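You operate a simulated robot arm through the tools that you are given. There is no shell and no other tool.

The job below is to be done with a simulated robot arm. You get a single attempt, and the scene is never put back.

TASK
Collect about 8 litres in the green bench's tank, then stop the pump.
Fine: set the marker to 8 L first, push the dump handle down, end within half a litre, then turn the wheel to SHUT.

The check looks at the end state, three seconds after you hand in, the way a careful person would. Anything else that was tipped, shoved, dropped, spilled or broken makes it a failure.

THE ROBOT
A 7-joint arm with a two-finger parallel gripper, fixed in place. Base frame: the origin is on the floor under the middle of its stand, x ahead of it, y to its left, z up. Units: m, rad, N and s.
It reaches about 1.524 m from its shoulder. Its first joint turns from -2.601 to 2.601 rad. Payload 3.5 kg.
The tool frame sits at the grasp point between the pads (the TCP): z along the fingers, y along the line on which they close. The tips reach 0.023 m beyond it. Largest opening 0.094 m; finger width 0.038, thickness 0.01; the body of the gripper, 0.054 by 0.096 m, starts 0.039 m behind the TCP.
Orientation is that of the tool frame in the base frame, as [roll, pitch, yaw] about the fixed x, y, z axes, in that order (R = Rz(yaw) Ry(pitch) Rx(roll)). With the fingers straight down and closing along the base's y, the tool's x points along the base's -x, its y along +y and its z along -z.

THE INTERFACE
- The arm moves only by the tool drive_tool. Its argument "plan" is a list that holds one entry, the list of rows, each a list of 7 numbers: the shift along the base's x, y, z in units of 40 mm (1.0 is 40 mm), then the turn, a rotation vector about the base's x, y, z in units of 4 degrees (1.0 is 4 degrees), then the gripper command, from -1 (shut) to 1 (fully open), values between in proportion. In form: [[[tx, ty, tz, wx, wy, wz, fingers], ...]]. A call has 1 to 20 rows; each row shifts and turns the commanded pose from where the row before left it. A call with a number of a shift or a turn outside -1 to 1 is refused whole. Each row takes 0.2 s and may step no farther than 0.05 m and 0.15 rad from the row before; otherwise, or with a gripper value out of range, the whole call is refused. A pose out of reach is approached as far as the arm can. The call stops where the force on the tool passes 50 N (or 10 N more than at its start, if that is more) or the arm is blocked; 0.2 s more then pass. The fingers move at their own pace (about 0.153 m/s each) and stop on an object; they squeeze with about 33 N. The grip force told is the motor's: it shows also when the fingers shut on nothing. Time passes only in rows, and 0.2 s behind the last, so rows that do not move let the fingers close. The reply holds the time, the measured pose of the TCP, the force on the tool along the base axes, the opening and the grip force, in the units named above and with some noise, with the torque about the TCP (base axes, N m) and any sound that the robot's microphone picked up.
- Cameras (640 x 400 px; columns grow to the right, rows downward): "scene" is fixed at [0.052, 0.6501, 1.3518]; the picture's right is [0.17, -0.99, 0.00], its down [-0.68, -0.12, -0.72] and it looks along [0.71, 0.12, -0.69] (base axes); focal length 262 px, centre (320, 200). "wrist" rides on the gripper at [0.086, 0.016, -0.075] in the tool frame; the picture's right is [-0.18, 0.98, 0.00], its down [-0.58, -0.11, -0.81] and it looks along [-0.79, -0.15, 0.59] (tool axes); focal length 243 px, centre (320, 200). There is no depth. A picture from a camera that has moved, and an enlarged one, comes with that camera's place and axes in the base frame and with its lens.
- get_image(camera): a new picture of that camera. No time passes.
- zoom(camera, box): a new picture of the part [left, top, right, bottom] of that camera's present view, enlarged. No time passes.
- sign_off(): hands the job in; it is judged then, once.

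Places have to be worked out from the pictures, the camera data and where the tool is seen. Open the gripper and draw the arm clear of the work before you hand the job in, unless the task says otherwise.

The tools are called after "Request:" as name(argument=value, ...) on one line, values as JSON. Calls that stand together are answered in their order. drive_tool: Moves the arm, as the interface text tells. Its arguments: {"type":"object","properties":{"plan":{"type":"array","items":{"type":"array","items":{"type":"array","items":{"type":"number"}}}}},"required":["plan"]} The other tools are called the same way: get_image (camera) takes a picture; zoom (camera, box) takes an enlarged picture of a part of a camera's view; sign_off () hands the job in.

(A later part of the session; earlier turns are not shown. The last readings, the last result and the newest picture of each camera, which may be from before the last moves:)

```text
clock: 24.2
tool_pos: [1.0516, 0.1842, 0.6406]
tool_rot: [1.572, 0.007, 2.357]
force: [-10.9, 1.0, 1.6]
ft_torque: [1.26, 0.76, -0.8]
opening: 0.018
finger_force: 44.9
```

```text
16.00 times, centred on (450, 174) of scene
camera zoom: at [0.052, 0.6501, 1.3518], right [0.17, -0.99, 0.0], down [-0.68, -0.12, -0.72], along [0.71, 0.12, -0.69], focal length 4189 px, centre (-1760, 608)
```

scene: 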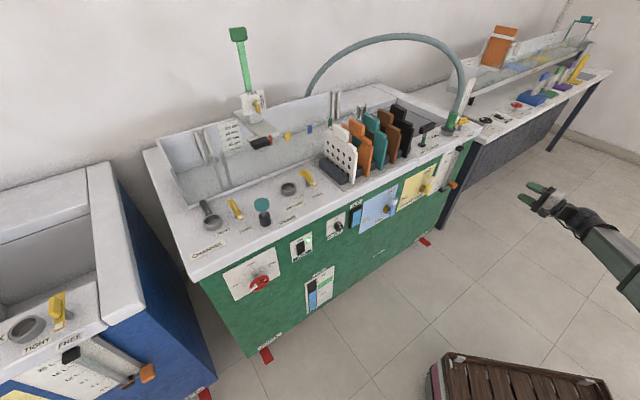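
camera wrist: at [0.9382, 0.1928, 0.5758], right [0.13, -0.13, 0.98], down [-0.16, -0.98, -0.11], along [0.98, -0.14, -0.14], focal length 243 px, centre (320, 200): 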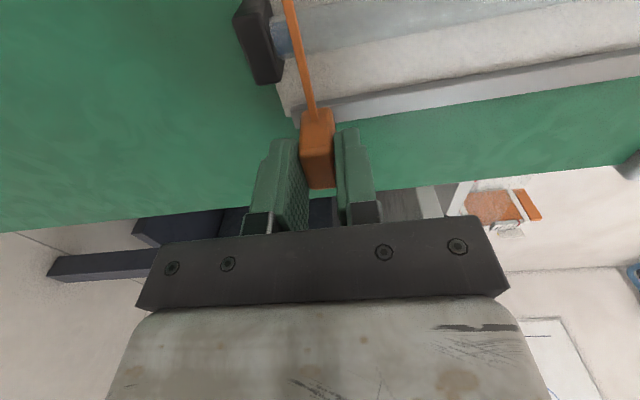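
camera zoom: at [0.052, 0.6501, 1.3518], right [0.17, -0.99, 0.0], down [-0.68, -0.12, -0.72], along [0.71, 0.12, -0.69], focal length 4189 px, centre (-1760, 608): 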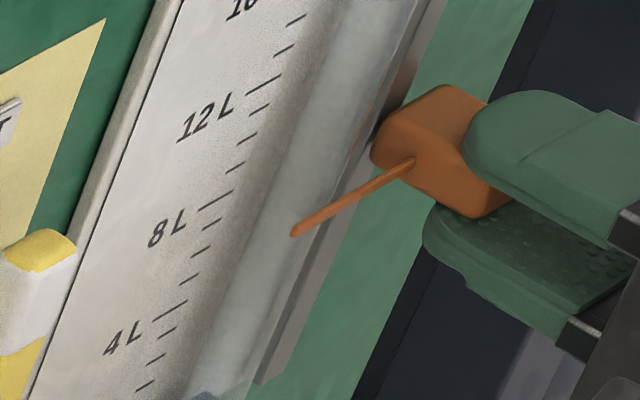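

The needle tip reads about 8 L, within a millimetre or so by the scene camera. I'll release it, back straight off and check the reading with the wrist camera at needle height.

Request:
drive_tool(plan=[[[0, 0, 0, 0, 0, 0, -0.3], [0, 0, 0, 0, 0, 0, 0], [-0.5, -0.5, 0, 0, 0, 0, 0], [-0.6, -0.6, 0, 0, 0, 0, 0], [-0.6, -0.6, 0, 0, 0, 0, 0], [-0.7, 0.7, 0.1, 0, 0, 0, 0], [-0.7, 0.7, 0.1, 0, 0, 0, 0], [-0.7, 0.7, 0.1, 0, 0, 0, 0]]])

Request:
get_image(camera="wrist")

Request:
zoom(camera="scene", box=[430, 162, 470, 187])

```text
clock: 26.0
tool_pos: [0.9009, 0.1975, 0.6503]
tool_rot: [1.574, 0.007, 2.353]
force: [0.8, 0.9, 0.0]
ft_torque: [-0.01, 0.05, 0.0]
opening: 0.047
finger_force: 0.0
```

```text
taken
camera wrist: at [0.7869, 0.2069, 0.6663], right [0.13, -0.12, 0.98], down [-0.16, -0.98, -0.1], along [0.98, -0.14, -0.14], focal length 243 px, centre (320, 200)
```

wrist: 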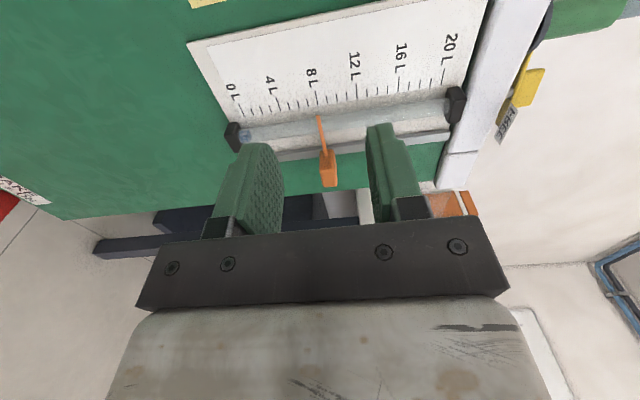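

```text
16.00 times, centred on (450, 174) of scene
camera zoom: at [0.052, 0.6501, 1.3518], right [0.17, -0.99, 0.0], down [-0.68, -0.12, -0.72], along [0.71, 0.12, -0.69], focal length 4189 px, centre (-1760, 608)
```

zoom: 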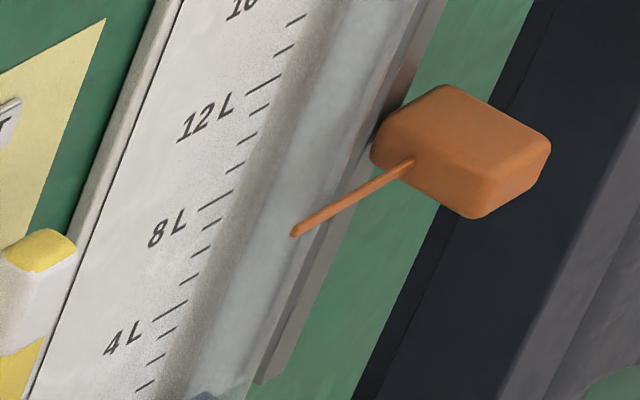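

Excellent view of the whole scale. I'll zoom in on the needle.

Request:
zoom(camera="wrist", box=[270, 60, 370, 140])

Request:
zoom(camera="wrist", box=[210, 80, 300, 150])

```text
5.00 times, centred on (320, 100) of wrist
camera zoom: at [0.7869, 0.2069, 0.6663], right [0.13, -0.12, 0.98], down [-0.16, -0.98, -0.1], along [0.98, -0.14, -0.14], focal length 1213 px, centre (320, 700)
```

zoom: 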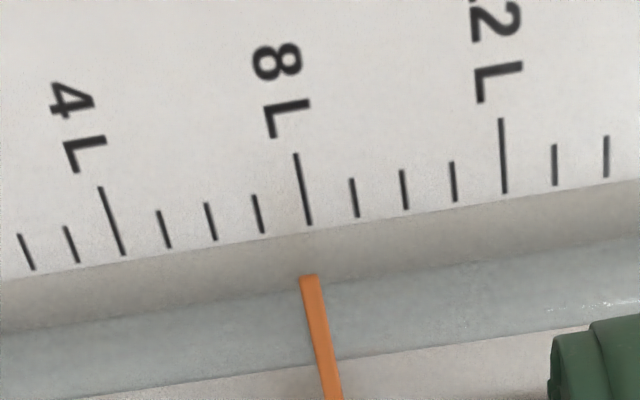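

```text
5.71 times, centred on (255, 115) of wrist
camera zoom: at [0.7869, 0.2069, 0.6663], right [0.13, -0.12, 0.98], down [-0.16, -0.98, -0.1], along [0.98, -0.14, -0.14], focal length 1386 px, centre (691, 686)
```

zoom: 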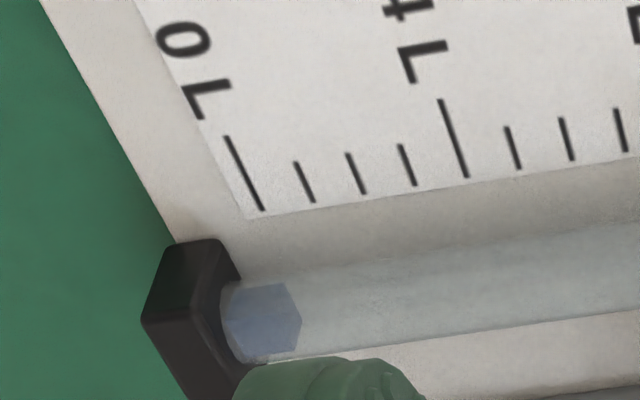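

Allowing for the camera's height, the needle points at 8 L to within about 0.1 L, so the marker is set. Before starting the fill I'll do a dry run to the pump switch, near (0.507, 0.787, 0.70), to confirm the poses, rolling the camera back underneath on the way.

Request:
drive_tool(plan=[[[-0.74, 0.64, 0.08, -0.7955, -0.7955, 0, -1], [-0.74, 0.64, 0.08, -0.7955, -0.7955, 0, -1], [-0.74, 0.64, 0.08, -0.7955, -0.7955, 0, -1], [-0.74, 0.64, 0.08, -0.7955, -0.7955, 0, -1], [-0.74, 0.64, 0.08, -0.7955, -0.7955, 0, -1], [-0.74, 0.64, 0.08, -0.7955, -0.7955, 0, -1], [-0.74, 0.64, 0.08, -0.7955, -0.7955, 0, -1], [-0.74, 0.64, 0.08, -0.7955, -0.7955, 0, -1], [-0.74, 0.64, 0.08, -0.7955, -0.7955, 0, -1], [-0.74, 0.64, 0.08, -0.7955, -0.7955, 0, -1]]])

Request:
get_image(camera="scene")

Request:
get_image(camera="wrist")

```text
clock: 28.2
tool_pos: [0.6053, 0.4555, 0.6826]
tool_rot: [1.575, 0.792, 2.356]
force: [0.3, 0.1, 0.1]
ft_torque: [0.02, -0.03, 0.0]
opening: 0.0
finger_force: 33.3
```

```text
taken
```

scene: 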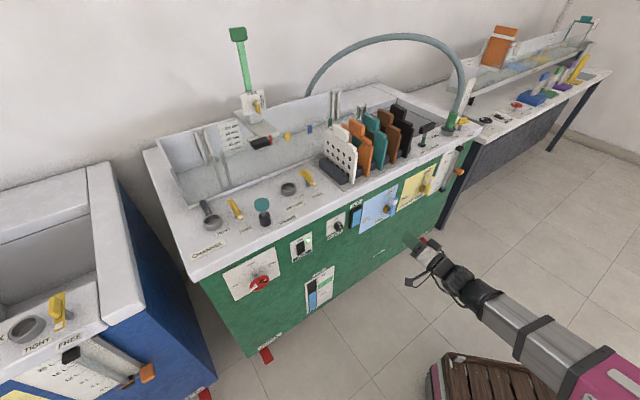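

```text
taken
camera wrist: at [0.5012, 0.4536, 0.6326], right [-0.4, 0.41, 0.82], down [-0.23, -0.91, 0.34], along [0.89, -0.05, 0.46], focal length 243 px, centre (320, 200)
```

wrist: 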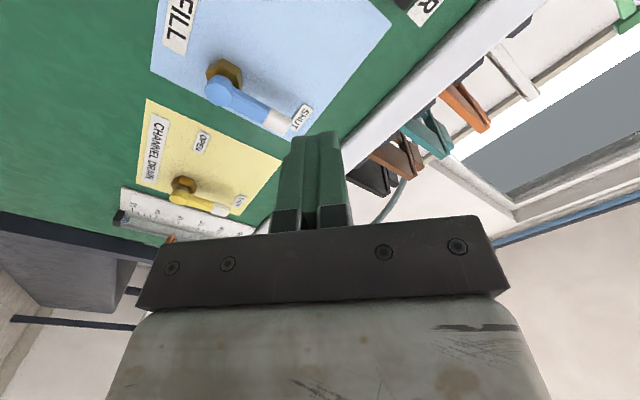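

Request:
drive_tool(plan=[[[-0.502, 0.573, 0.08, -0.7955, -0.7955, 0, -1], [-0.502, 0.573, 0.08, -0.7955, -0.7955, 0, -1], [-0.502, 0.573, 0.08, -0.7955, -0.7955, 0, -1], [-0.502, 0.573, 0.08, -0.7955, -0.7955, 0, -1], [-0.502, 0.573, 0.08, -0.7955, -0.7955, 0, -1], [-0.502, 0.573, 0.08, -0.7955, -0.7955, 0, -1], [-0.502, 0.573, 0.08, -0.7955, -0.7955, 0, -1], [-0.502, 0.573, 0.08, -0.7955, -0.7955, 0, -1], [-0.502, 0.573, 0.08, -0.7955, -0.7955, 0, -1], [-0.502, 0.573, 0.08, -0.7955, -0.7955, 0, -1]]])

Request:
get_image(camera="scene")

Request:
get_image(camera="wrist")

```text
clock: 30.4
tool_pos: [0.5264, 0.5604, 0.732]
tool_rot: [-2.111, 1.503, -1.268]
force: [0.6, -0.3, -0.1]
ft_torque: [-0.01, -0.01, 0.0]
opening: 0.0
finger_force: 33.0
out of reach, approached as far as the arm can: row 4, 5, 6, 7, 8, 9, 10
```

```text
taken
```

scene: 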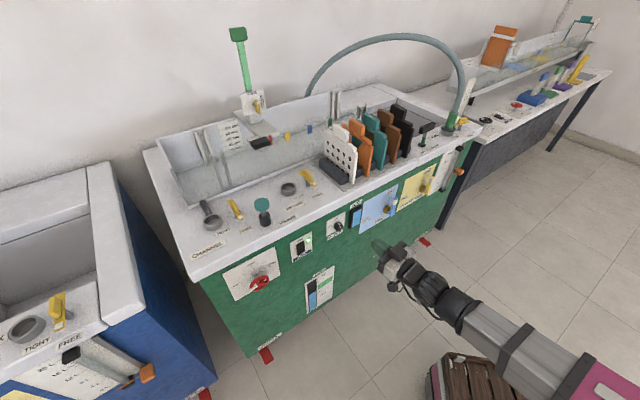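

```text
taken
camera wrist: at [0.4664, 0.5106, 0.6482], right [-0.74, 0.67, 0.13], down [-0.47, -0.63, 0.61], along [0.49, 0.39, 0.78], focal length 243 px, centre (320, 200)
```

wrist: 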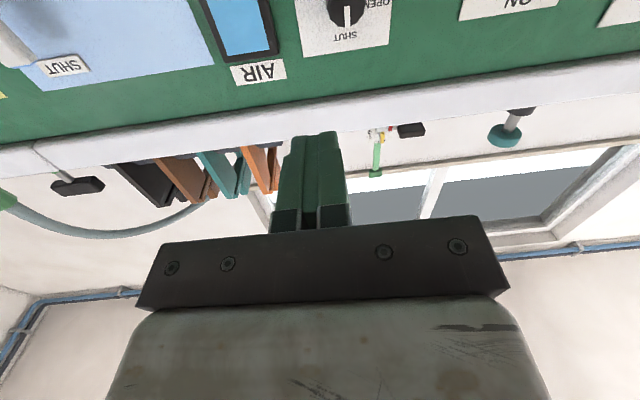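

The roll-0 pose runs out of joint range as the arm swings left, and the reach stopped at U ≈ −0.02. I'll go back to the camera-left roll (+90°), which has more range, and head for the switch.

Request:
drive_tool(plan=[[[0, 0, 0, 0.35, -0.35, -0.8, -1], [-0.148, 0.214, -0.044, 0.972, 0.972, 0, -1], [-0.148, 0.214, -0.044, 0.972, 0.972, 0, -1], [-0.148, 0.214, -0.044, 0.972, 0.972, 0, -1], [-0.148, 0.214, -0.044, 0.972, 0.972, 0, -1], [-0.148, 0.214, -0.044, 0.972, 0.972, 0, -1], [-0.148, 0.214, -0.044, 0.972, 0.972, 0, -1], [-0.148, 0.214, -0.044, 0.972, 0.972, 0, -1], [-0.148, 0.214, -0.044, 0.972, 0.972, 0, -1], [-0.148, 0.214, -0.044, 0.972, 0.972, 0, -1], [-0.148, 0.214, -0.044, 0.972, 0.972, 0, -1], [-0.148, 0.214, -0.044, 0.972, 0.972, 0, -1], [-0.148, 0.214, -0.044, 0.972, 0.972, 0, -1], [-0.148, 0.214, -0.044, 0.972, 0.972, 0, -1], [-0.148, 0.214, -0.044, 0.972, 0.972, 0, -1], [-0.148, 0.214, -0.044, 0.972, 0.972, 0, -1], [-0.148, 0.214, -0.044, 0.972, 0.972, 0, -1], [-0.148, 0.214, -0.044, 0.972, 0.972, 0, -1]]])

Request:
get_image(camera="scene")

Request:
get_image(camera="wrist")

```text
clock: 34.2
tool_pos: [0.5564, 0.5933, 0.7459]
tool_rot: [1.519, -0.002, 2.408]
force: [-0.6, 0.6, 0.0]
ft_torque: [0.0, 0.0, -0.01]
opening: 0.0
finger_force: 32.9
out of reach, approached as far as the arm can: row 1, 5, 6, 7, 8, 9, 10, 11, 12, 13, 14, 15, 16, 17, 18
```

```text
taken
```

scene: 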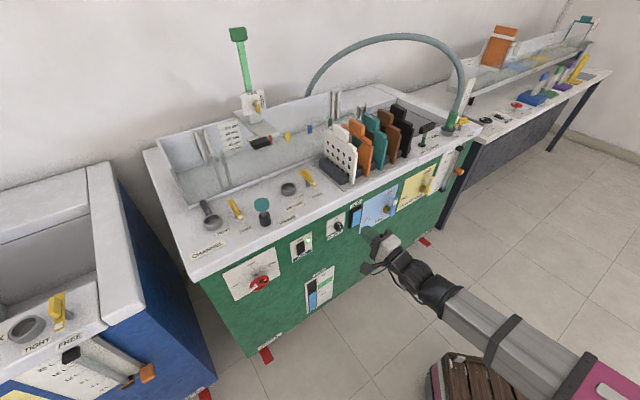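

```text
taken
camera wrist: at [0.4417, 0.5957, 0.7593], right [0.1, -0.16, 0.98], down [-0.1, -0.98, -0.15], along [0.99, -0.09, -0.12], focal length 243 px, centre (320, 200)
```

wrist: 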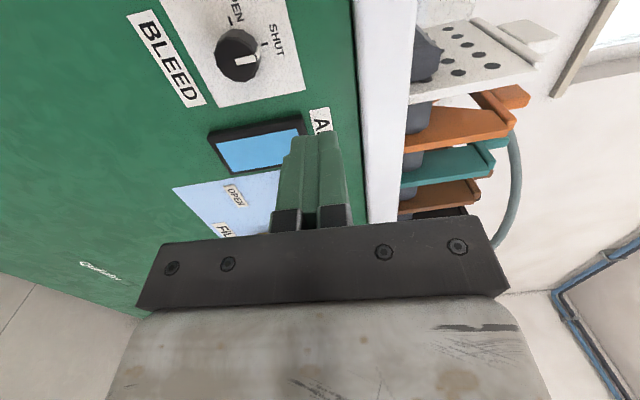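

Going further left with a level gripper seems to hit the straight-wrist limit, because the forearm and gripper are nearly in line there. I'll tilt the gripper down about 45° so the wrist bends downward, roll the camera back toward me, and then try moving left.

Request:
drive_tool(plan=[[[-0.1, -0.1, 0.28, -0.942, 0.942, 0, -1], [-0.1, -0.1, 0.28, -0.942, 0.942, 0, -1], [-0.1, -0.1, 0.28, -0.942, 0.942, 0, -1], [-0.1, -0.1, 0.28, -0.942, 0.942, 0, -1], [-0.1, -0.1, 0.28, -0.942, 0.942, 0, -1], [-0.1, -0.1, 0.28, -0.942, 0.942, 0, -1], [-0.1, -0.1, 0.28, -0.942, 0.942, 0, -1], [-0.1, -0.1, 0.28, -0.942, 0.942, 0, -1], [-0.1, -0.1, 0.28, -0.942, 0.942, 0, -1], [0, 0, 0, -0.7, -0.7, 0.99, -1], [0, 0, 0, -0.7, -0.7, 0.99, -1], [0, 0, 0, -0.7, -0.7, 0.99, -1], [0, 0, 0, -0.7, -0.7, 0.99, -1], [0, 0, 0, -0.7, -0.7, 0.99, -1], [0, 0, 0, -0.7, -0.7, 0.99, -1]]])

Request:
get_image(camera="scene")

Request:
get_image(camera="wrist")

```text
clock: 37.4
tool_pos: [0.5227, 0.5697, 0.8298]
tool_rot: [2.333, 0.355, 2.844]
force: [-0.5, -0.1, -0.4]
ft_torque: [0.0, -0.01, -0.03]
opening: 0.0001
finger_force: 32.8
out of reach, approached as far as the arm can: row 3, 4, 5
```

```text
taken
```

scene: 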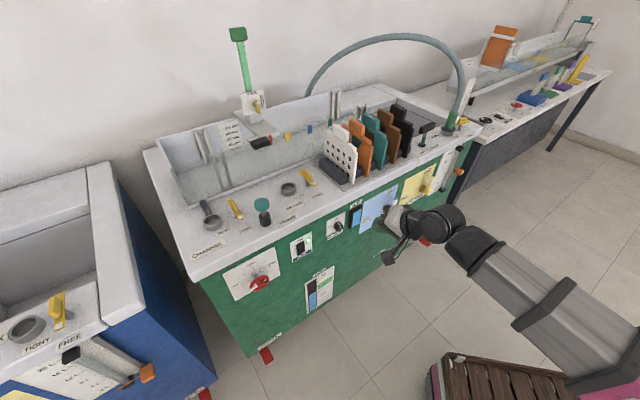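

```text
taken
camera wrist: at [0.4112, 0.5598, 0.8592], right [0.13, 0.67, 0.73], down [0.17, -0.74, 0.65], along [0.98, 0.04, -0.21], focal length 243 px, centre (320, 200)
```

wrist: 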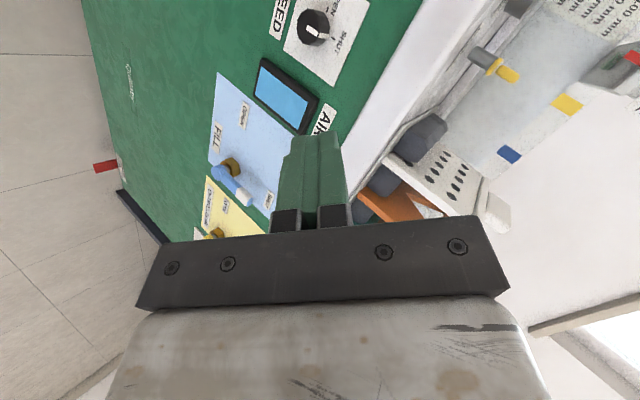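

The wrist now bends downward, with tool z about 40° below level and a heading of about 55°. I'll move left to hover in front of the pump switch.

Request:
drive_tool(plan=[[[-0.317, 0.654, -0.333, 0, 0, 0, -1], [-0.317, 0.654, -0.333, 0, 0, 0, -1], [-0.317, 0.654, -0.333, 0, 0, 0, -1], [-0.317, 0.654, -0.333, 0, 0, 0, -1], [-0.317, 0.654, -0.333, 0, 0, 0, -1], [-0.317, 0.654, -0.333, 0, 0, 0, -1]]])

Request:
get_image(camera="scene")

Request:
get_image(camera="wrist")

```text
clock: 38.8
tool_pos: [0.4473, 0.7272, 0.7505]
tool_rot: [2.333, 0.355, 2.842]
force: [-0.3, -0.3, 0.7]
ft_torque: [0.01, -0.03, 0.0]
opening: 0.0001
finger_force: 33.1
```

```text
taken
```

scene: 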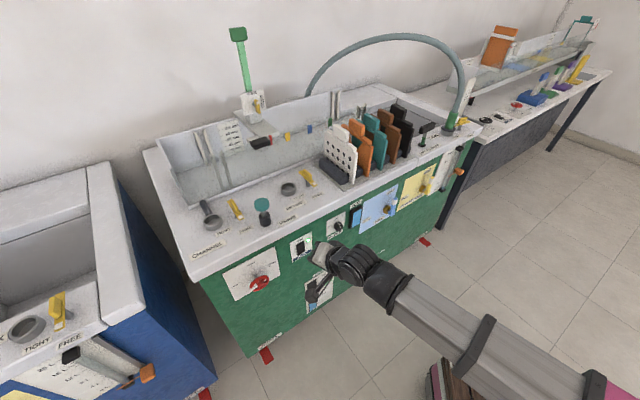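

```text
taken
camera wrist: at [0.3355, 0.717, 0.7796], right [0.13, 0.67, 0.73], down [0.17, -0.74, 0.65], along [0.98, 0.04, -0.21], focal length 243 px, centre (320, 200)
```

wrist: 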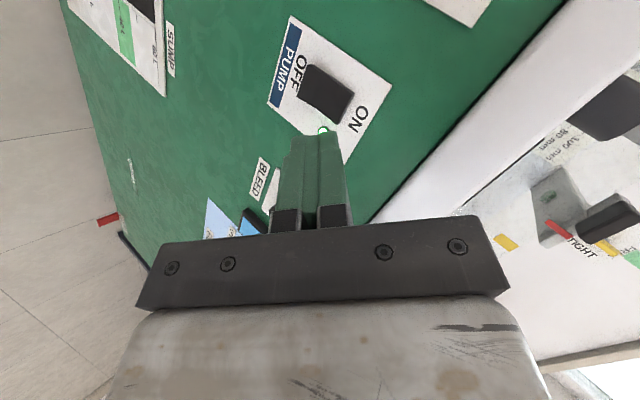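

That pose works: the switch is in view and the scene camera still sees the tank scale. I'll zoom on the switch to locate it precisely.

Request:
zoom(camera="wrist", box=[260, 10, 420, 170])

Request:
zoom(camera="scene", box=[280, 225, 360, 275])

Request:
zoom(camera="scene", box=[430, 152, 470, 187])

```text
2.50 times, centred on (340, 90) of wrist
camera zoom: at [0.3355, 0.717, 0.7796], right [0.13, 0.67, 0.73], down [0.17, -0.74, 0.65], along [0.98, 0.04, -0.21], focal length 606 px, centre (270, 475)
```

zoom: 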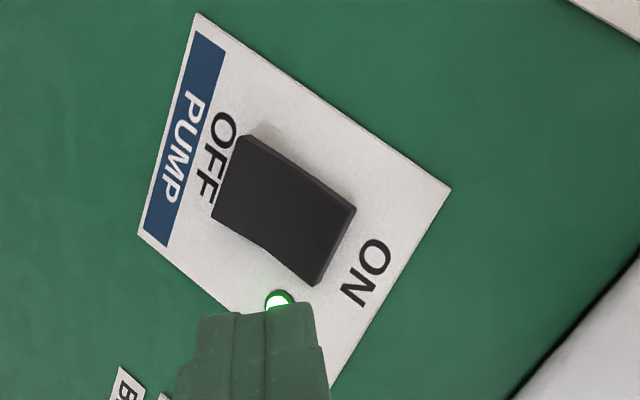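

```text
8.00 times, centred on (320, 250) of scene
camera zoom: at [0.052, 0.6501, 1.3518], right [0.17, -0.99, 0.0], down [-0.68, -0.12, -0.72], along [0.71, 0.12, -0.69], focal length 2094 px, centre (320, -200)
```

zoom: 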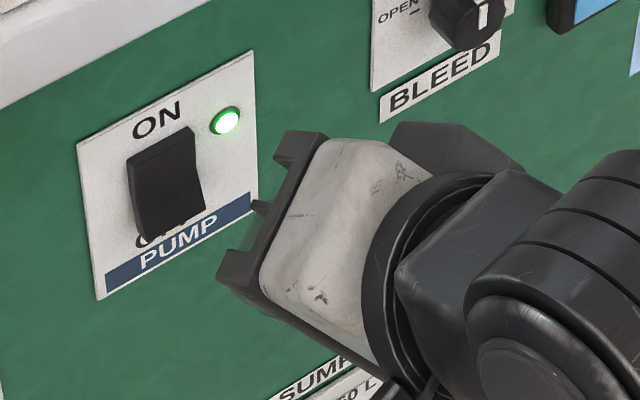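

```text
11.43 times, centred on (450, 170) of scene
camera zoom: at [0.052, 0.6501, 1.3518], right [0.17, -0.99, 0.0], down [-0.68, -0.12, -0.72], along [0.71, 0.12, -0.69], focal length 2992 px, centre (-1166, 549)
```

zoom: 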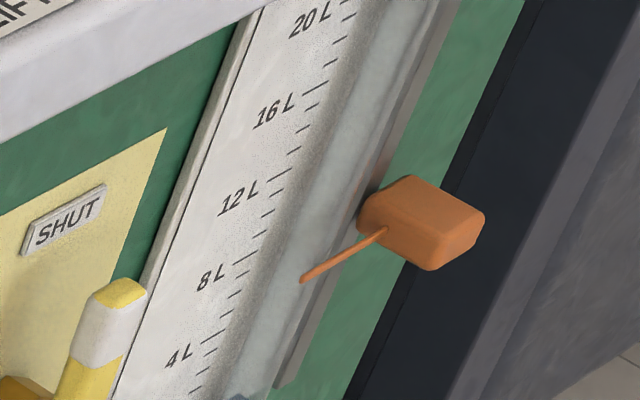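

From both cameras the panel face is at D ≈ 0.934. The rocker's OFF end is near (0.517, 0.790, 0.665) and the wheel hub near (0.390, 0.880, 0.666). While still at a safe hover, I'll test whether the gripper can point squarely at the wheel.

Request:
drive_tool(plan=[[[-0.315, 0.2075, -0.125, 0.707, -0.707, -0.24, -1], [-0.315, 0.2075, -0.125, 0.707, -0.707, -0.24, -1], [-0.315, 0.2075, -0.125, 0.707, -0.707, -0.24, -1], [-0.315, 0.2075, -0.125, 0.707, -0.707, -0.24, -1], [-0.315, 0.2075, -0.125, 0.707, -0.707, -0.24, -1], [-0.315, 0.2075, -0.125, 0.707, -0.707, -0.24, -1], [-0.315, 0.2075, -0.125, 0.707, -0.707, -0.24, -1], [-0.315, 0.2075, -0.125, 0.707, -0.707, -0.24, -1], [-0.315, 0.2075, -0.125, 0.707, -0.707, -0.24, -1], [-0.315, 0.2075, -0.125, 0.707, -0.707, -0.24, -1]]])

Request:
get_image(camera="scene")

Request:
get_image(camera="wrist")

```text
clock: 41.0
tool_pos: [0.3192, 0.8146, 0.7254]
tool_rot: [1.643, 0.536, 2.364]
force: [0.1, -0.6, -0.8]
ft_torque: [0.01, -0.01, 0.0]
opening: 0.0002
finger_force: 32.7
out of reach, approached as far as the arm can: row 9, 10
```

```text
taken
```

scene: 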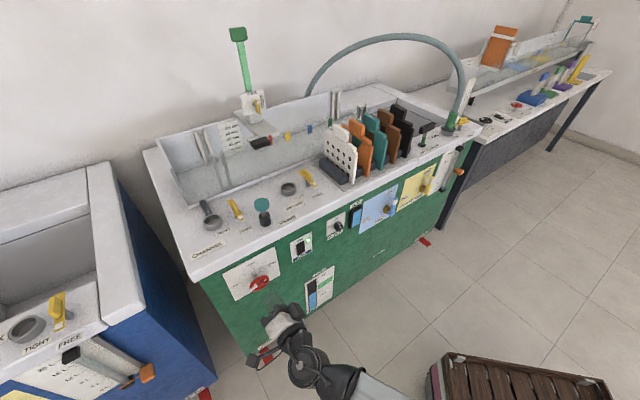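

```text
taken
camera wrist: at [0.2077, 0.8227, 0.6996], right [-0.19, 0.29, 0.94], down [-0.19, -0.95, 0.25], along [0.96, -0.13, 0.24], focal length 243 px, centre (320, 200)
```

wrist: 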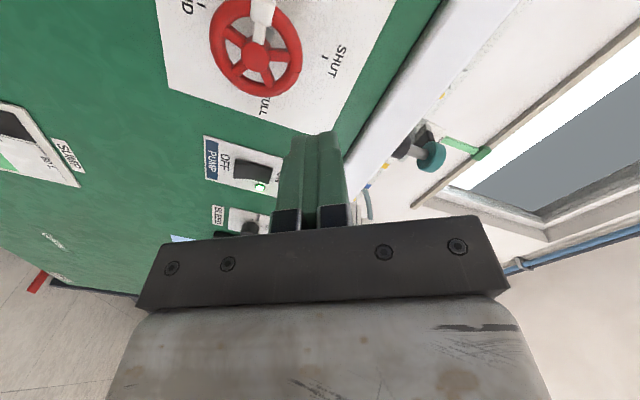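

The gripper nearly reached a square pose here, with pitch −3.6°, heading 43° and roll about 59°. I'll now test the +90° roll about the bench normal that turning the wheel will need, still at hover.

Request:
drive_tool(plan=[[[0.05, 0.05, 0, 0.99, 0.99, 0, -1], [0, 0, 0, 0.99, 0.99, 0, -1], [0, 0, 0, 0.99, 0.99, 0, -1], [0, 0, 0, 0.99, 0.99, 0, -1], [0, 0, 0, 0.99, 0.99, 0, -1], [0, 0, 0, 0.99, 0.99, 0, -1], [0, 0, 0, 0.99, 0.99, 0, -1], [0, 0, 0, 0.99, 0.99, 0, -1], [0, 0, 0, 0.99, 0.99, 0, -1], [0, 0, 0, 0.99, 0.99, 0, -1], [0, 0, 0, 0.99, 0.99, 0, -1], [0, 0, 0, 0.99, 0.99, 0, -1], [0, 0, 0, 0.99, 0.99, 0, -1], [0, 0, 0, 0.99, 0.99, 0, -1], [0, 0, 0, 0.99, 0.99, 0, -1], [0, 0, 0, 0.99, 0.99, 0, -1]]])

Request:
get_image(camera="wrist")

Request:
get_image(camera="scene")

```text
clock: 44.4
tool_pos: [0.4582, 0.7481, 1.0599]
tool_rot: [1.651, -1.022, 2.381]
force: [-0.5, 0.0, -0.1]
ft_torque: [0.03, 0.0, -0.02]
opening: 0.0002
finger_force: 32.7
out of reach, approached as far as the arm can: row 1, 2, 3, 4, 5, 6, 7, 8, 9, 10, 11, 12, 13, 14, 15, 16
```

```text
taken
camera wrist: at [0.3894, 0.7141, 1.1451], right [0.73, -0.59, 0.35], down [-0.37, -0.77, -0.52], along [0.58, 0.25, -0.78], focal length 243 px, centre (320, 200)
```

wrist: 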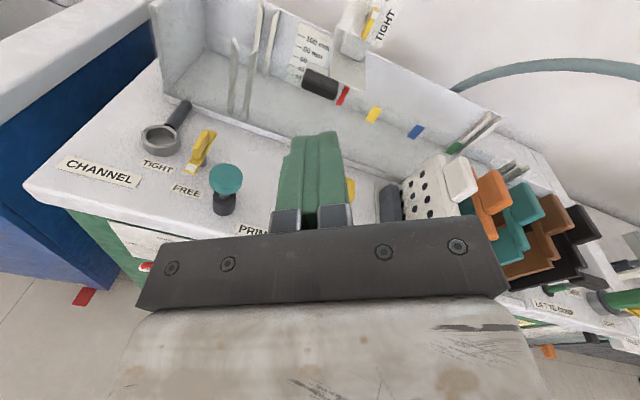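

```text
taken
```

scene: 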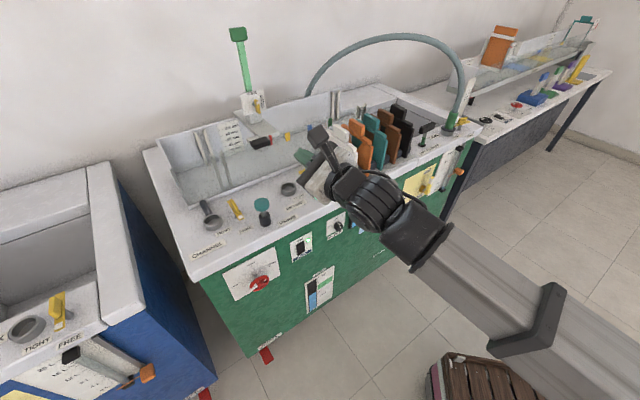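

That test drifted badly: the arm raised itself 0.33 m to satisfy an unreachable roll, so at this end roll is limited to about +59°. Nothing was touched. I'll back away from the bench, undo the roll, and test the lower roll range (about −50° to +40°) instead, well clear of the bench.

Request:
drive_tool(plan=[[[-0.5, -0.5, 0, 0, 0, 0, -1], [-0.5, -0.5, 0, 0, 0, 0, -1], [-0.5, -0.5, 0, 0, 0, 0, -1], [-0.5, -0.5, 0, 0, 0, 0, -1], [0, 0, 0, -0.99, -0.99, 0, -1], [0, 0, 0, -0.99, -0.99, 0, -1], [0, 0, 0, -0.99, -0.99, 0, -1], [0, 0, 0, -0.99, -0.99, 0, -1], [0, 0, 0, -0.99, -0.99, 0, -1], [0, 0, 0, -0.99, -0.99, 0, -1]]])

Request:
get_image(camera="scene")

```text
clock: 46.6
tool_pos: [0.3996, 0.6499, 1.0714]
tool_rot: [1.634, -0.44, 2.366]
force: [0.1, -0.5, -0.1]
ft_torque: [-0.01, 0.02, -0.02]
opening: 0.0001
finger_force: 32.9
out of reach, approached as far as the arm can: row 1, 2, 3, 4
```

```text
taken
```

scene: 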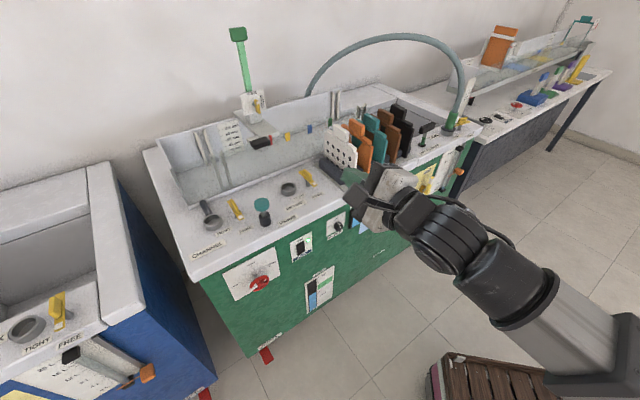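

Request:
drive_tool(plan=[[[0, 0, 0, -0.99, -0.99, 0, -1], [0, 0, 0, -0.99, -0.99, 0, -1], [0, 0, 0, -0.99, -0.99, 0, -1], [0, 0, 0, -0.99, -0.99, 0, -1], [0, 0, 0, -0.99, -0.99, 0, -1], [0, 0, 0, -0.99, -0.99, 0, -1], [0, 0, 0, -0.99, -0.99, 0, -1], [0, 0, 0, -0.99, -0.99, 0, -1], [0, 0, 0, -0.99, -0.99, 0, -1], [0, 0, 0, -0.99, -0.99, 0, -1], [0, 0, 0, -0.99, -0.99, 0, -1], [0, 0, 0, -0.99, -0.99, 0, -1]]])

```text
clock: 49.2
tool_pos: [0.4007, 0.6506, 1.0714]
tool_rot: [1.648, 0.732, 2.366]
force: [0.2, -0.8, -0.5]
ft_torque: [-0.01, 0.04, 0.03]
opening: 0.0
finger_force: 33.1
```

Request:
drive_tool(plan=[[[-0.214, 0.214, -0.893, -0.88, 0.88, 0, -1], [-0.214, 0.214, -0.893, -0.88, 0.88, 0, -1], [-0.214, 0.214, -0.893, -0.88, 0.88, 0, -1], [-0.214, 0.214, -0.893, -0.88, 0.88, 0, -1], [-0.214, 0.214, -0.893, -0.88, 0.88, 0, -1], [-0.214, 0.214, -0.893, -0.88, 0.88, 0, -1], [-0.214, 0.214, -0.893, -0.88, 0.88, 0, -1], [0, 0, 0, -0.758, -0.758, 0.9, -1], [0, 0, 0, -0.758, -0.758, 0.9, -1], [0, 0, 0, -0.758, -0.758, 0.9, -1], [0, 0, 0, -0.758, -0.758, 0.9, -1], [0, 0, 0, -0.758, -0.758, 0.9, -1], [0, 0, 0, -0.758, -0.758, 0.9, -1], [0, 0, 0, -0.758, -0.758, 0.9, -1], [0, 0, 0, -0.758, -0.758, 0.9, -1]]])

Request:
get_image(camera="scene")

Request:
get_image(camera="wrist")

```text
clock: 52.4
tool_pos: [0.3399, 0.7111, 0.8229]
tool_rot: [3.067, 0.922, -2.457]
force: [-0.3, -0.3, 0.2]
ft_torque: [0.0, 0.0, 0.0]
opening: 0.0002
finger_force: 33.3
```

```text
taken
```

scene: 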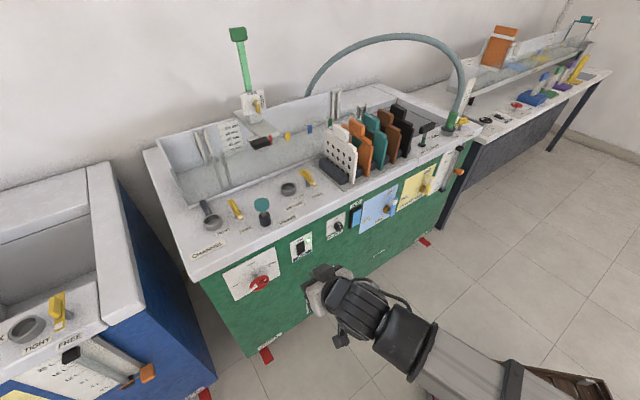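

```text
taken
camera wrist: at [0.2474, 0.6479, 0.7997], right [-0.58, 0.79, 0.19], down [-0.11, -0.31, 0.94], along [0.81, 0.53, 0.27], focal length 243 px, centre (320, 200)
```

wrist: 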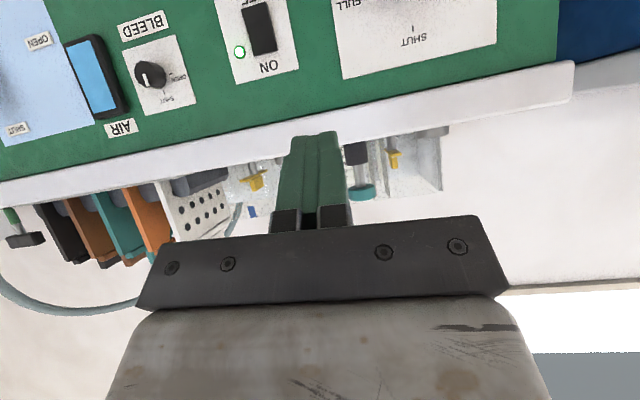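

This configuration is fully reachable, with roll near 0, pitch −37° and heading 45°. I'll roll on to about −50° while lowering to the wheel hover, and check.

Request:
drive_tool(plan=[[[-0.0825, 0.2125, -0.3325, -0.753, -0.742, 0.799, -1], [-0.0825, 0.2125, -0.3325, -0.753, -0.742, 0.799, -1], [-0.0825, 0.2125, -0.3325, -0.753, -0.742, 0.799, -1], [-0.0825, 0.2125, -0.3325, -0.753, -0.742, 0.799, -1], [-0.0825, 0.2125, -0.3325, -0.753, -0.742, 0.799, -1], [-0.0825, 0.2125, -0.3325, -0.753, -0.742, 0.799, -1], [-0.0825, 0.2125, -0.3325, -0.753, -0.742, 0.799, -1], [-0.0825, 0.2125, -0.3325, -0.753, -0.742, 0.799, -1], [-0.0825, 0.2125, -0.3325, -0.753, -0.742, 0.799, -1], [-0.0825, 0.2125, -0.3325, -0.753, -0.742, 0.799, -1]]])

Request:
get_image(camera="scene")

Request:
get_image(camera="wrist")

```text
clock: 54.6
tool_pos: [0.3064, 0.7963, 0.6901]
tool_rot: [-2.353, 0.541, -1.262]
force: [0.5, 0.5, -0.4]
ft_torque: [-0.02, -0.01, 0.01]
opening: 0.0
finger_force: 33.0
```

```text
taken
```

scene: 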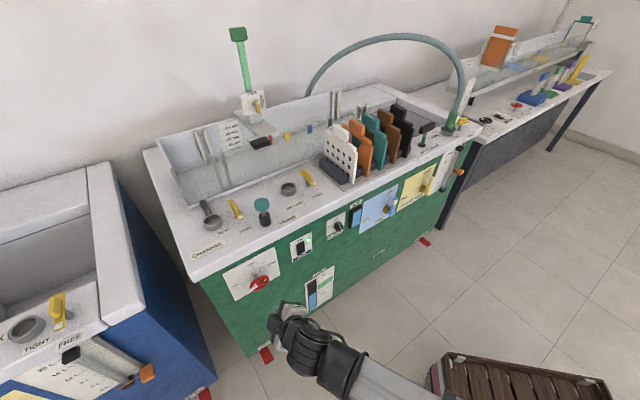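

```text
taken
camera wrist: at [0.2752, 0.6859, 0.6797], right [-0.82, 0.28, -0.5], down [-0.52, 0.01, 0.85], along [0.24, 0.96, 0.14], focal length 243 px, centre (320, 200)
```

wrist: 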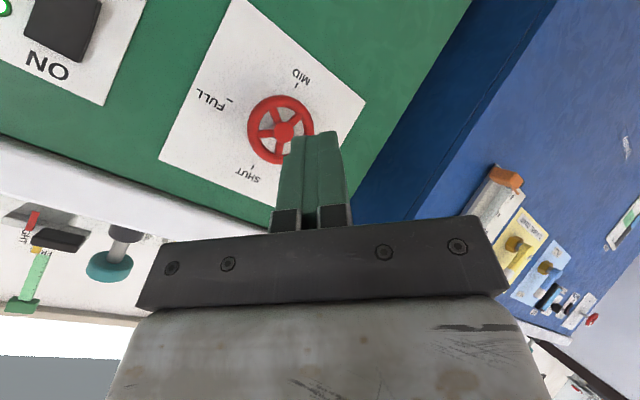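

Reachable. The panel also shows MID at 6 o'clock, so the wheel runs SHUT, LOW, MID, FULL counter-clockwise and closes clockwise. I'll pitch up square to the wheel at this roll, still at hover, and open the fingers.

Request:
drive_tool(plan=[[[0, 0, -0.08, 0.81, -0.81, 0, 0.6], [0, 0, -0.08, 0.81, -0.81, 0, 0.6], [0, 0, -0.08, 0.81, -0.81, 0, 0.6], [0, 0, -0.08, 0.81, -0.81, 0, 0.6], [0, 0, -0.08, 0.81, -0.81, 0, 0.6], [0, 0, -0.08, 0.81, -0.81, 0, 0.6], [0, 0, -0.08, 0.81, -0.81, 0, 0.6]]])

Request:
get_image(camera="wrist")

Request:
zoom(camera="scene", box=[200, 230, 360, 370])

```text
clock: 56.2
tool_pos: [0.3073, 0.7955, 0.6671]
tool_rot: [-1.687, 0.701, -0.864]
force: [0.8, 0.3, 0.5]
ft_torque: [0.01, 0.04, -0.04]
opening: 0.0752
finger_force: 0.0
```

```text
taken
camera wrist: at [0.2893, 0.7, 0.6052], right [-0.59, 0.51, -0.63], down [-0.8, -0.27, 0.53], along [0.1, 0.81, 0.57], focal length 243 px, centre (320, 200)
```

wrist: 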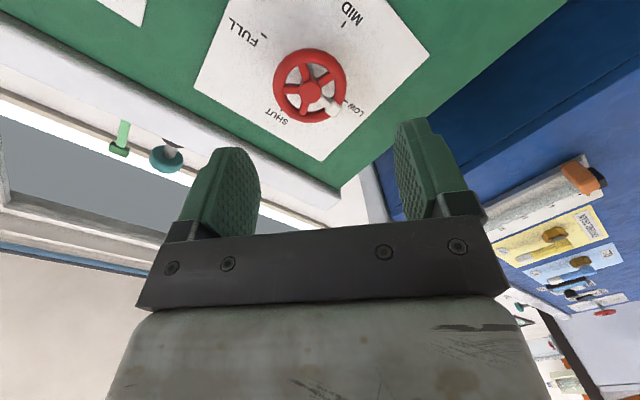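

```text
2.86 times, centred on (280, 300) of scene
camera zoom: at [0.052, 0.6501, 1.3518], right [0.17, -0.99, 0.0], down [-0.68, -0.12, -0.72], along [0.71, 0.12, -0.69], focal length 748 px, centre (434, -86)
```

zoom: 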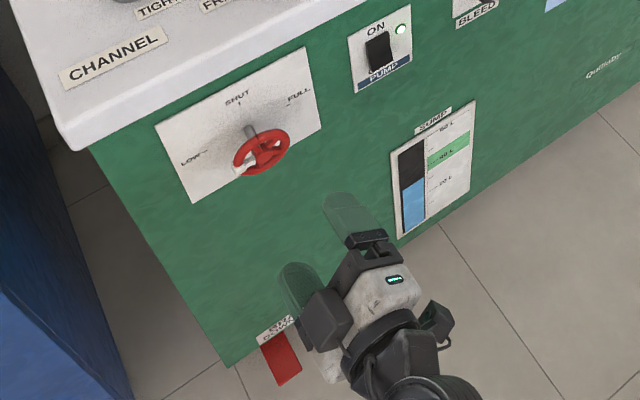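

Square at roll −50°, pitch −5°. I'll test the +92° turn from here at hover.

Request:
drive_tool(plan=[[[0, 0, 0, 0.96, 0.96, 0, 0.6], [0, 0, 0, 0.96, 0.96, 0, 0.6], [0, 0, 0, 0.96, 0.96, 0, 0.6], [0, 0, 0, 0.96, 0.96, 0, 0.6], [0, 0, 0, 0.96, 0.96, 0, 0.6], [0, 0, 0, 0.96, 0.96, 0, 0.6], [0, 0, 0, 0.96, 0.96, 0, 0.6], [0, 0, 0, 0.96, 0.96, 0, 0.6], [0, 0, 0, 0.96, 0.96, 0, 0.6], [0, 0, 0, 0.96, 0.96, 0, 0.6], [0, 0, 0, 0.96, 0.96, 0, 0.6], [0, 0, 0, 0.96, 0.96, 0, 0.6], [0, 0, 0, 0.96, 0.96, 0, 0.6], [0, 0, 0, 0.96, 0.96, 0, 0.6], [0, 0, 0, 0.96, 0.96, 0, 0.6], [0, 0, 0, 0.96, 0.96, 0, 0.6], [0, 0, 0, 0.96, 0.96, 0, 0.6]]])

Request:
get_image(camera="wrist")

Request:
get_image(camera="scene")

```text
clock: 59.8
tool_pos: [0.2979, 0.8044, 0.6829]
tool_rot: [1.606, 0.834, 2.451]
force: [0.6, -0.7, -0.1]
ft_torque: [-0.01, 0.02, -0.02]
opening: 0.0751
finger_force: 0.0
out of reach, approached as far as the arm can: row 17
```

```text
taken
camera wrist: at [0.1962, 0.7928, 0.6308], right [-0.44, 0.41, 0.8], down [-0.17, -0.91, 0.38], along [0.88, 0.03, 0.47], focal length 243 px, centre (320, 200)
```

wrist: 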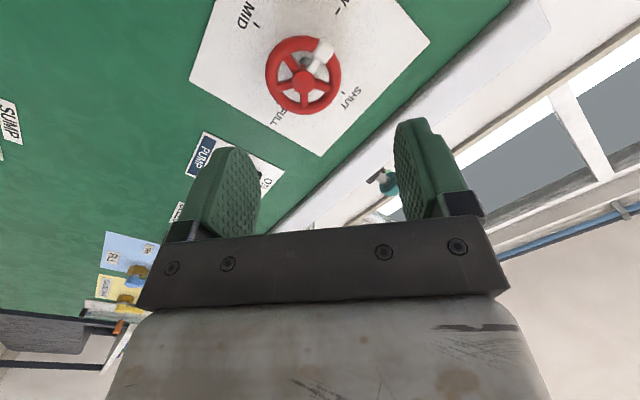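

```text
taken
```

scene: 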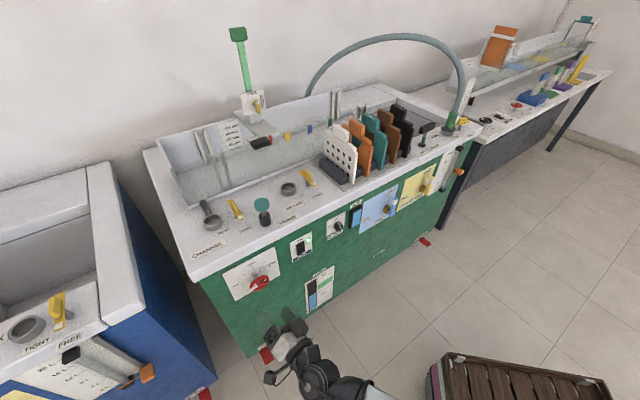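

The turn completes to about roll +40°, so the wheel move is feasible starting near roll −60°. Triangulated from three rays, the hub is at (0.384, 0.879, 0.675). Now I'll tilt down, roll neutral and back off, ready to travel to the dump handle.

Request:
drive_tool(plan=[[[-0.0875, -0.0875, 0.47, -0.88, 0.88, 0, -1], [-0.0875, -0.0875, 0.47, -0.88, 0.88, 0, -1], [-0.0875, -0.0875, 0.47, -0.88, 0.88, 0, -1], [-0.0875, -0.0875, 0.47, -0.88, 0.88, 0, -1], [-0.0875, -0.0875, 0.47, -0.88, 0.88, 0, -1], [-0.0875, -0.0875, 0.47, -0.88, 0.88, 0, -1], [-0.0875, -0.0875, 0.47, -0.88, 0.88, 0, -1], [-0.0875, -0.0875, 0.47, -0.88, 0.88, 0, -1], [0, 0, 0.3, -0.72, -0.72, 0.85, -1], [0, 0, 0.3, -0.72, -0.72, 0.85, -1], [0, 0, 0.3, -0.72, -0.72, 0.85, -1], [0, 0, 0.3, -0.72, -0.72, 0.85, -1], [0, 0, 0.3, -0.72, -0.72, 0.85, -1], [0, 0, 0.3, -0.72, -0.72, 0.85, -1], [0, 0, 0.3, -0.72, -0.72, 0.85, -1], [0, 0, 0.3, -0.72, -0.72, 0.85, -1]]])

Request:
get_image(camera="scene")

```text
clock: 63.2
tool_pos: [0.27, 0.7766, 0.9285]
tool_rot: [3.075, 0.815, -2.357]
force: [0.1, -0.9, -0.6]
ft_torque: [0.02, -0.03, 0.02]
opening: 0.0002
finger_force: 32.8
```

```text
taken
```

scene: 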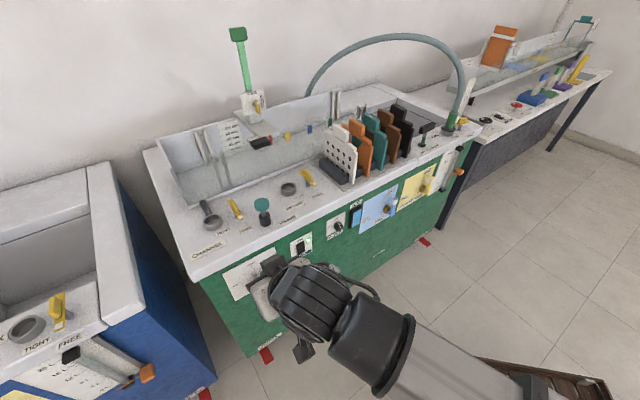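

Request:
drive_tool(plan=[[[0.71, -0.604, 0.127, 0, 0, -0.0625, -1], [0.71, -0.604, 0.127, 0, 0, -0.0625, -1], [0.71, -0.604, 0.127, 0, 0, -0.0625, -1], [0.71, -0.604, 0.127, 0, 0, -0.0625, -1], [0.71, -0.604, 0.127, 0, 0, -0.0625, -1], [0.71, -0.604, 0.127, 0, 0, -0.0625, -1], [0.71, -0.604, 0.127, 0, 0, -0.0625, -1], [0.71, -0.604, 0.127, 0, 0, -0.0625, -1], [0.71, -0.604, 0.127, 0, 0, -0.0625, -1], [0.71, -0.604, 0.127, 0, 0, -0.0625, -1], [0.71, -0.604, 0.127, 0, 0, -0.0625, -1], [0.71, -0.604, 0.127, 0, 0, -0.0625, -1], [0.71, -0.604, 0.127, 0, 0, -0.0625, -1], [0.71, -0.604, 0.127, 0, 0, -0.0625, -1], [0.71, -0.604, 0.127, 0, 0, -0.0625, -1], [0.71, -0.604, 0.127, 0, 0, -0.0625, -1], [0.71, -0.604, 0.127, 0, 0, -0.0625, -1], [0.71, -0.604, 0.127, 0, 0, -0.0625, -1], [0.71, -0.604, 0.127, 0, 0, -0.0625, -1], [0.71, -0.604, 0.127, 0, 0, -0.0625, -1]]])

Request:
get_image(camera="scene")

Request:
get_image(camera="wrist")

```text
clock: 67.4
tool_pos: [0.8359, 0.2938, 1.0306]
tool_rot: [3.073, 0.813, -2.447]
force: [-0.4, 0.0, 0.5]
ft_torque: [0.01, 0.03, 0.03]
opening: 0.0
finger_force: 32.5
```

```text
taken
```

scene: 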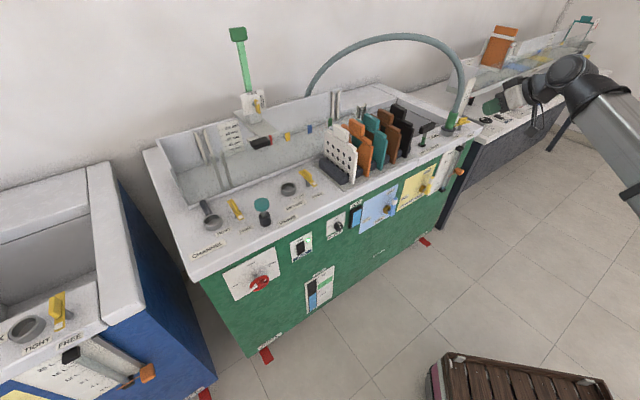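

```text
taken
camera wrist: at [0.742, 0.2295, 1.0197], right [-0.57, 0.8, 0.18], down [-0.03, -0.24, 0.97], along [0.82, 0.55, 0.17], focal length 243 px, centre (320, 200)
```

wrist: 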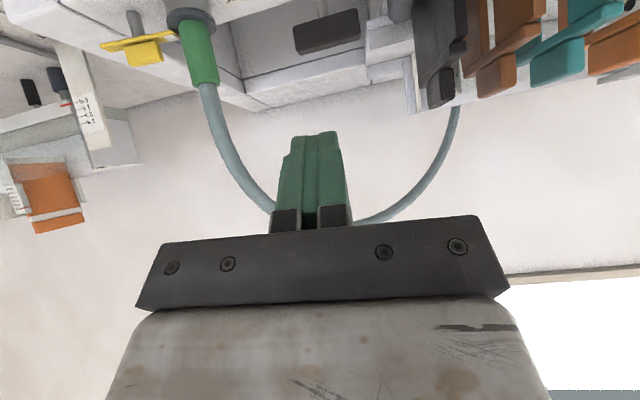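

The arm is in place. The handle bar centre triangulates to (0.954, 0.420, 0.894), and the hose stays more than 5 cm from the gripper's path. I'll steepen the gripper to about 70° down and move above the handle.

Request:
drive_tool(plan=[[[0.62, 0.66, -0.1, -0.955, 0.955, 0, -1], [0.62, 0.66, -0.1, -0.955, 0.955, 0, -1], [0.62, 0.66, -0.1, -0.955, 0.955, 0, -1], [0.62, 0.66, -0.1, -0.955, 0.955, 0, -1], [0.62, 0.66, -0.1, -0.955, 0.955, 0, -1]]])

Request:
zoom(camera="scene", box=[380, 40, 540, 160])

Request:
get_image(camera="wrist")

```text
clock: 68.6
tool_pos: [0.9626, 0.4222, 1.0082]
tool_rot: [3.117, 0.346, -2.425]
force: [0.0, -0.5, 0.5]
ft_torque: [0.01, -0.02, 0.0]
opening: 0.0
finger_force: 32.6
```

```text
3.33 times, centred on (460, 100) of scene
camera zoom: at [0.052, 0.6501, 1.3518], right [0.17, -0.99, 0.0], down [-0.68, -0.12, -0.72], along [0.71, 0.12, -0.69], focal length 873 px, centre (-147, 533)
```

zoom: 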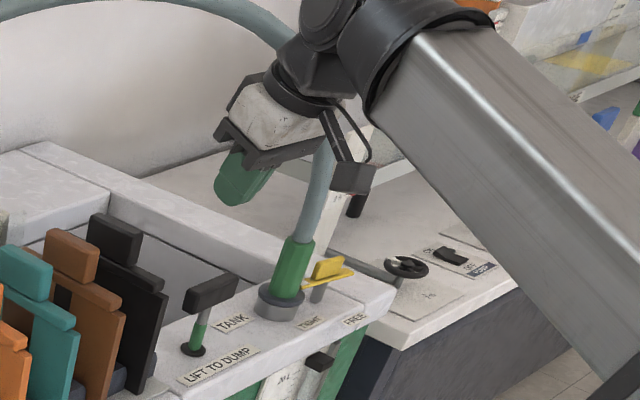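

```text
taken
camera wrist: at [0.8741, 0.3632, 1.0508], right [-0.52, 0.85, 0.09], down [0.29, 0.08, 0.95], along [0.8, 0.52, -0.29], focal length 243 px, centre (320, 200)
```

wrist: 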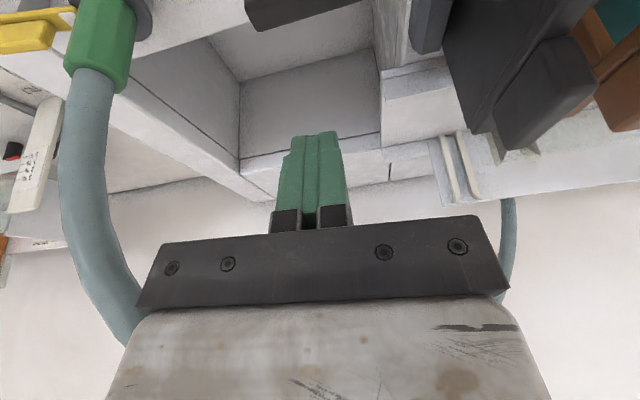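

The tool is above the handle (U 0.382 against 0.378). I'll lower to just above the bar and check the alignment.

Request:
drive_tool(plan=[[[-0.03, 0.03, -0.5, 0, 0, 0, -1], [-0.03, 0.03, -0.5, 0, 0, 0, -1], [0, 0, -0.4, 0, 0, 0, -1]]])

Request:
zoom(camera="scene", box=[390, 85, 490, 155])

Request:
get_image(camera="wrist")

```text
clock: 69.4
tool_pos: [0.9601, 0.4262, 0.9526]
tool_rot: [3.118, 0.345, -2.422]
force: [0.3, -0.2, 0.5]
ft_torque: [-0.02, 0.02, 0.0]
opening: 0.0002
finger_force: 33.0
```

```text
5.71 times, centred on (440, 120) of scene
camera zoom: at [0.052, 0.6501, 1.3518], right [0.17, -0.99, 0.0], down [-0.68, -0.12, -0.72], along [0.71, 0.12, -0.69], focal length 1496 px, centre (-366, 657)
```

zoom: 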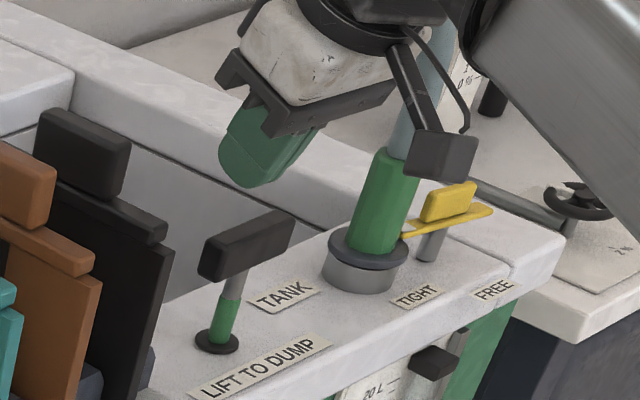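

```text
taken
camera wrist: at [0.871, 0.368, 0.9951], right [-0.52, 0.85, 0.09], down [0.29, 0.08, 0.95], along [0.8, 0.52, -0.29], focal length 243 px, centre (320, 200)
```

wrist: 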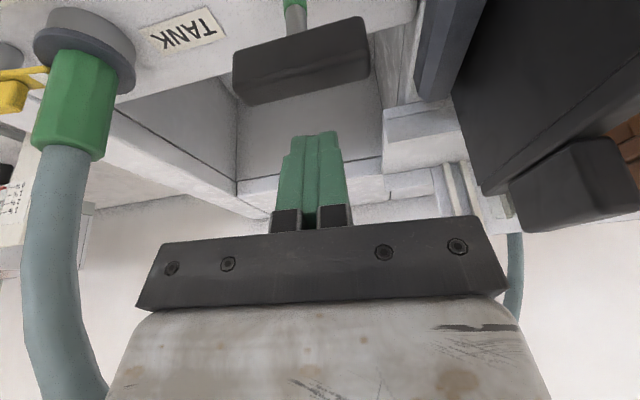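

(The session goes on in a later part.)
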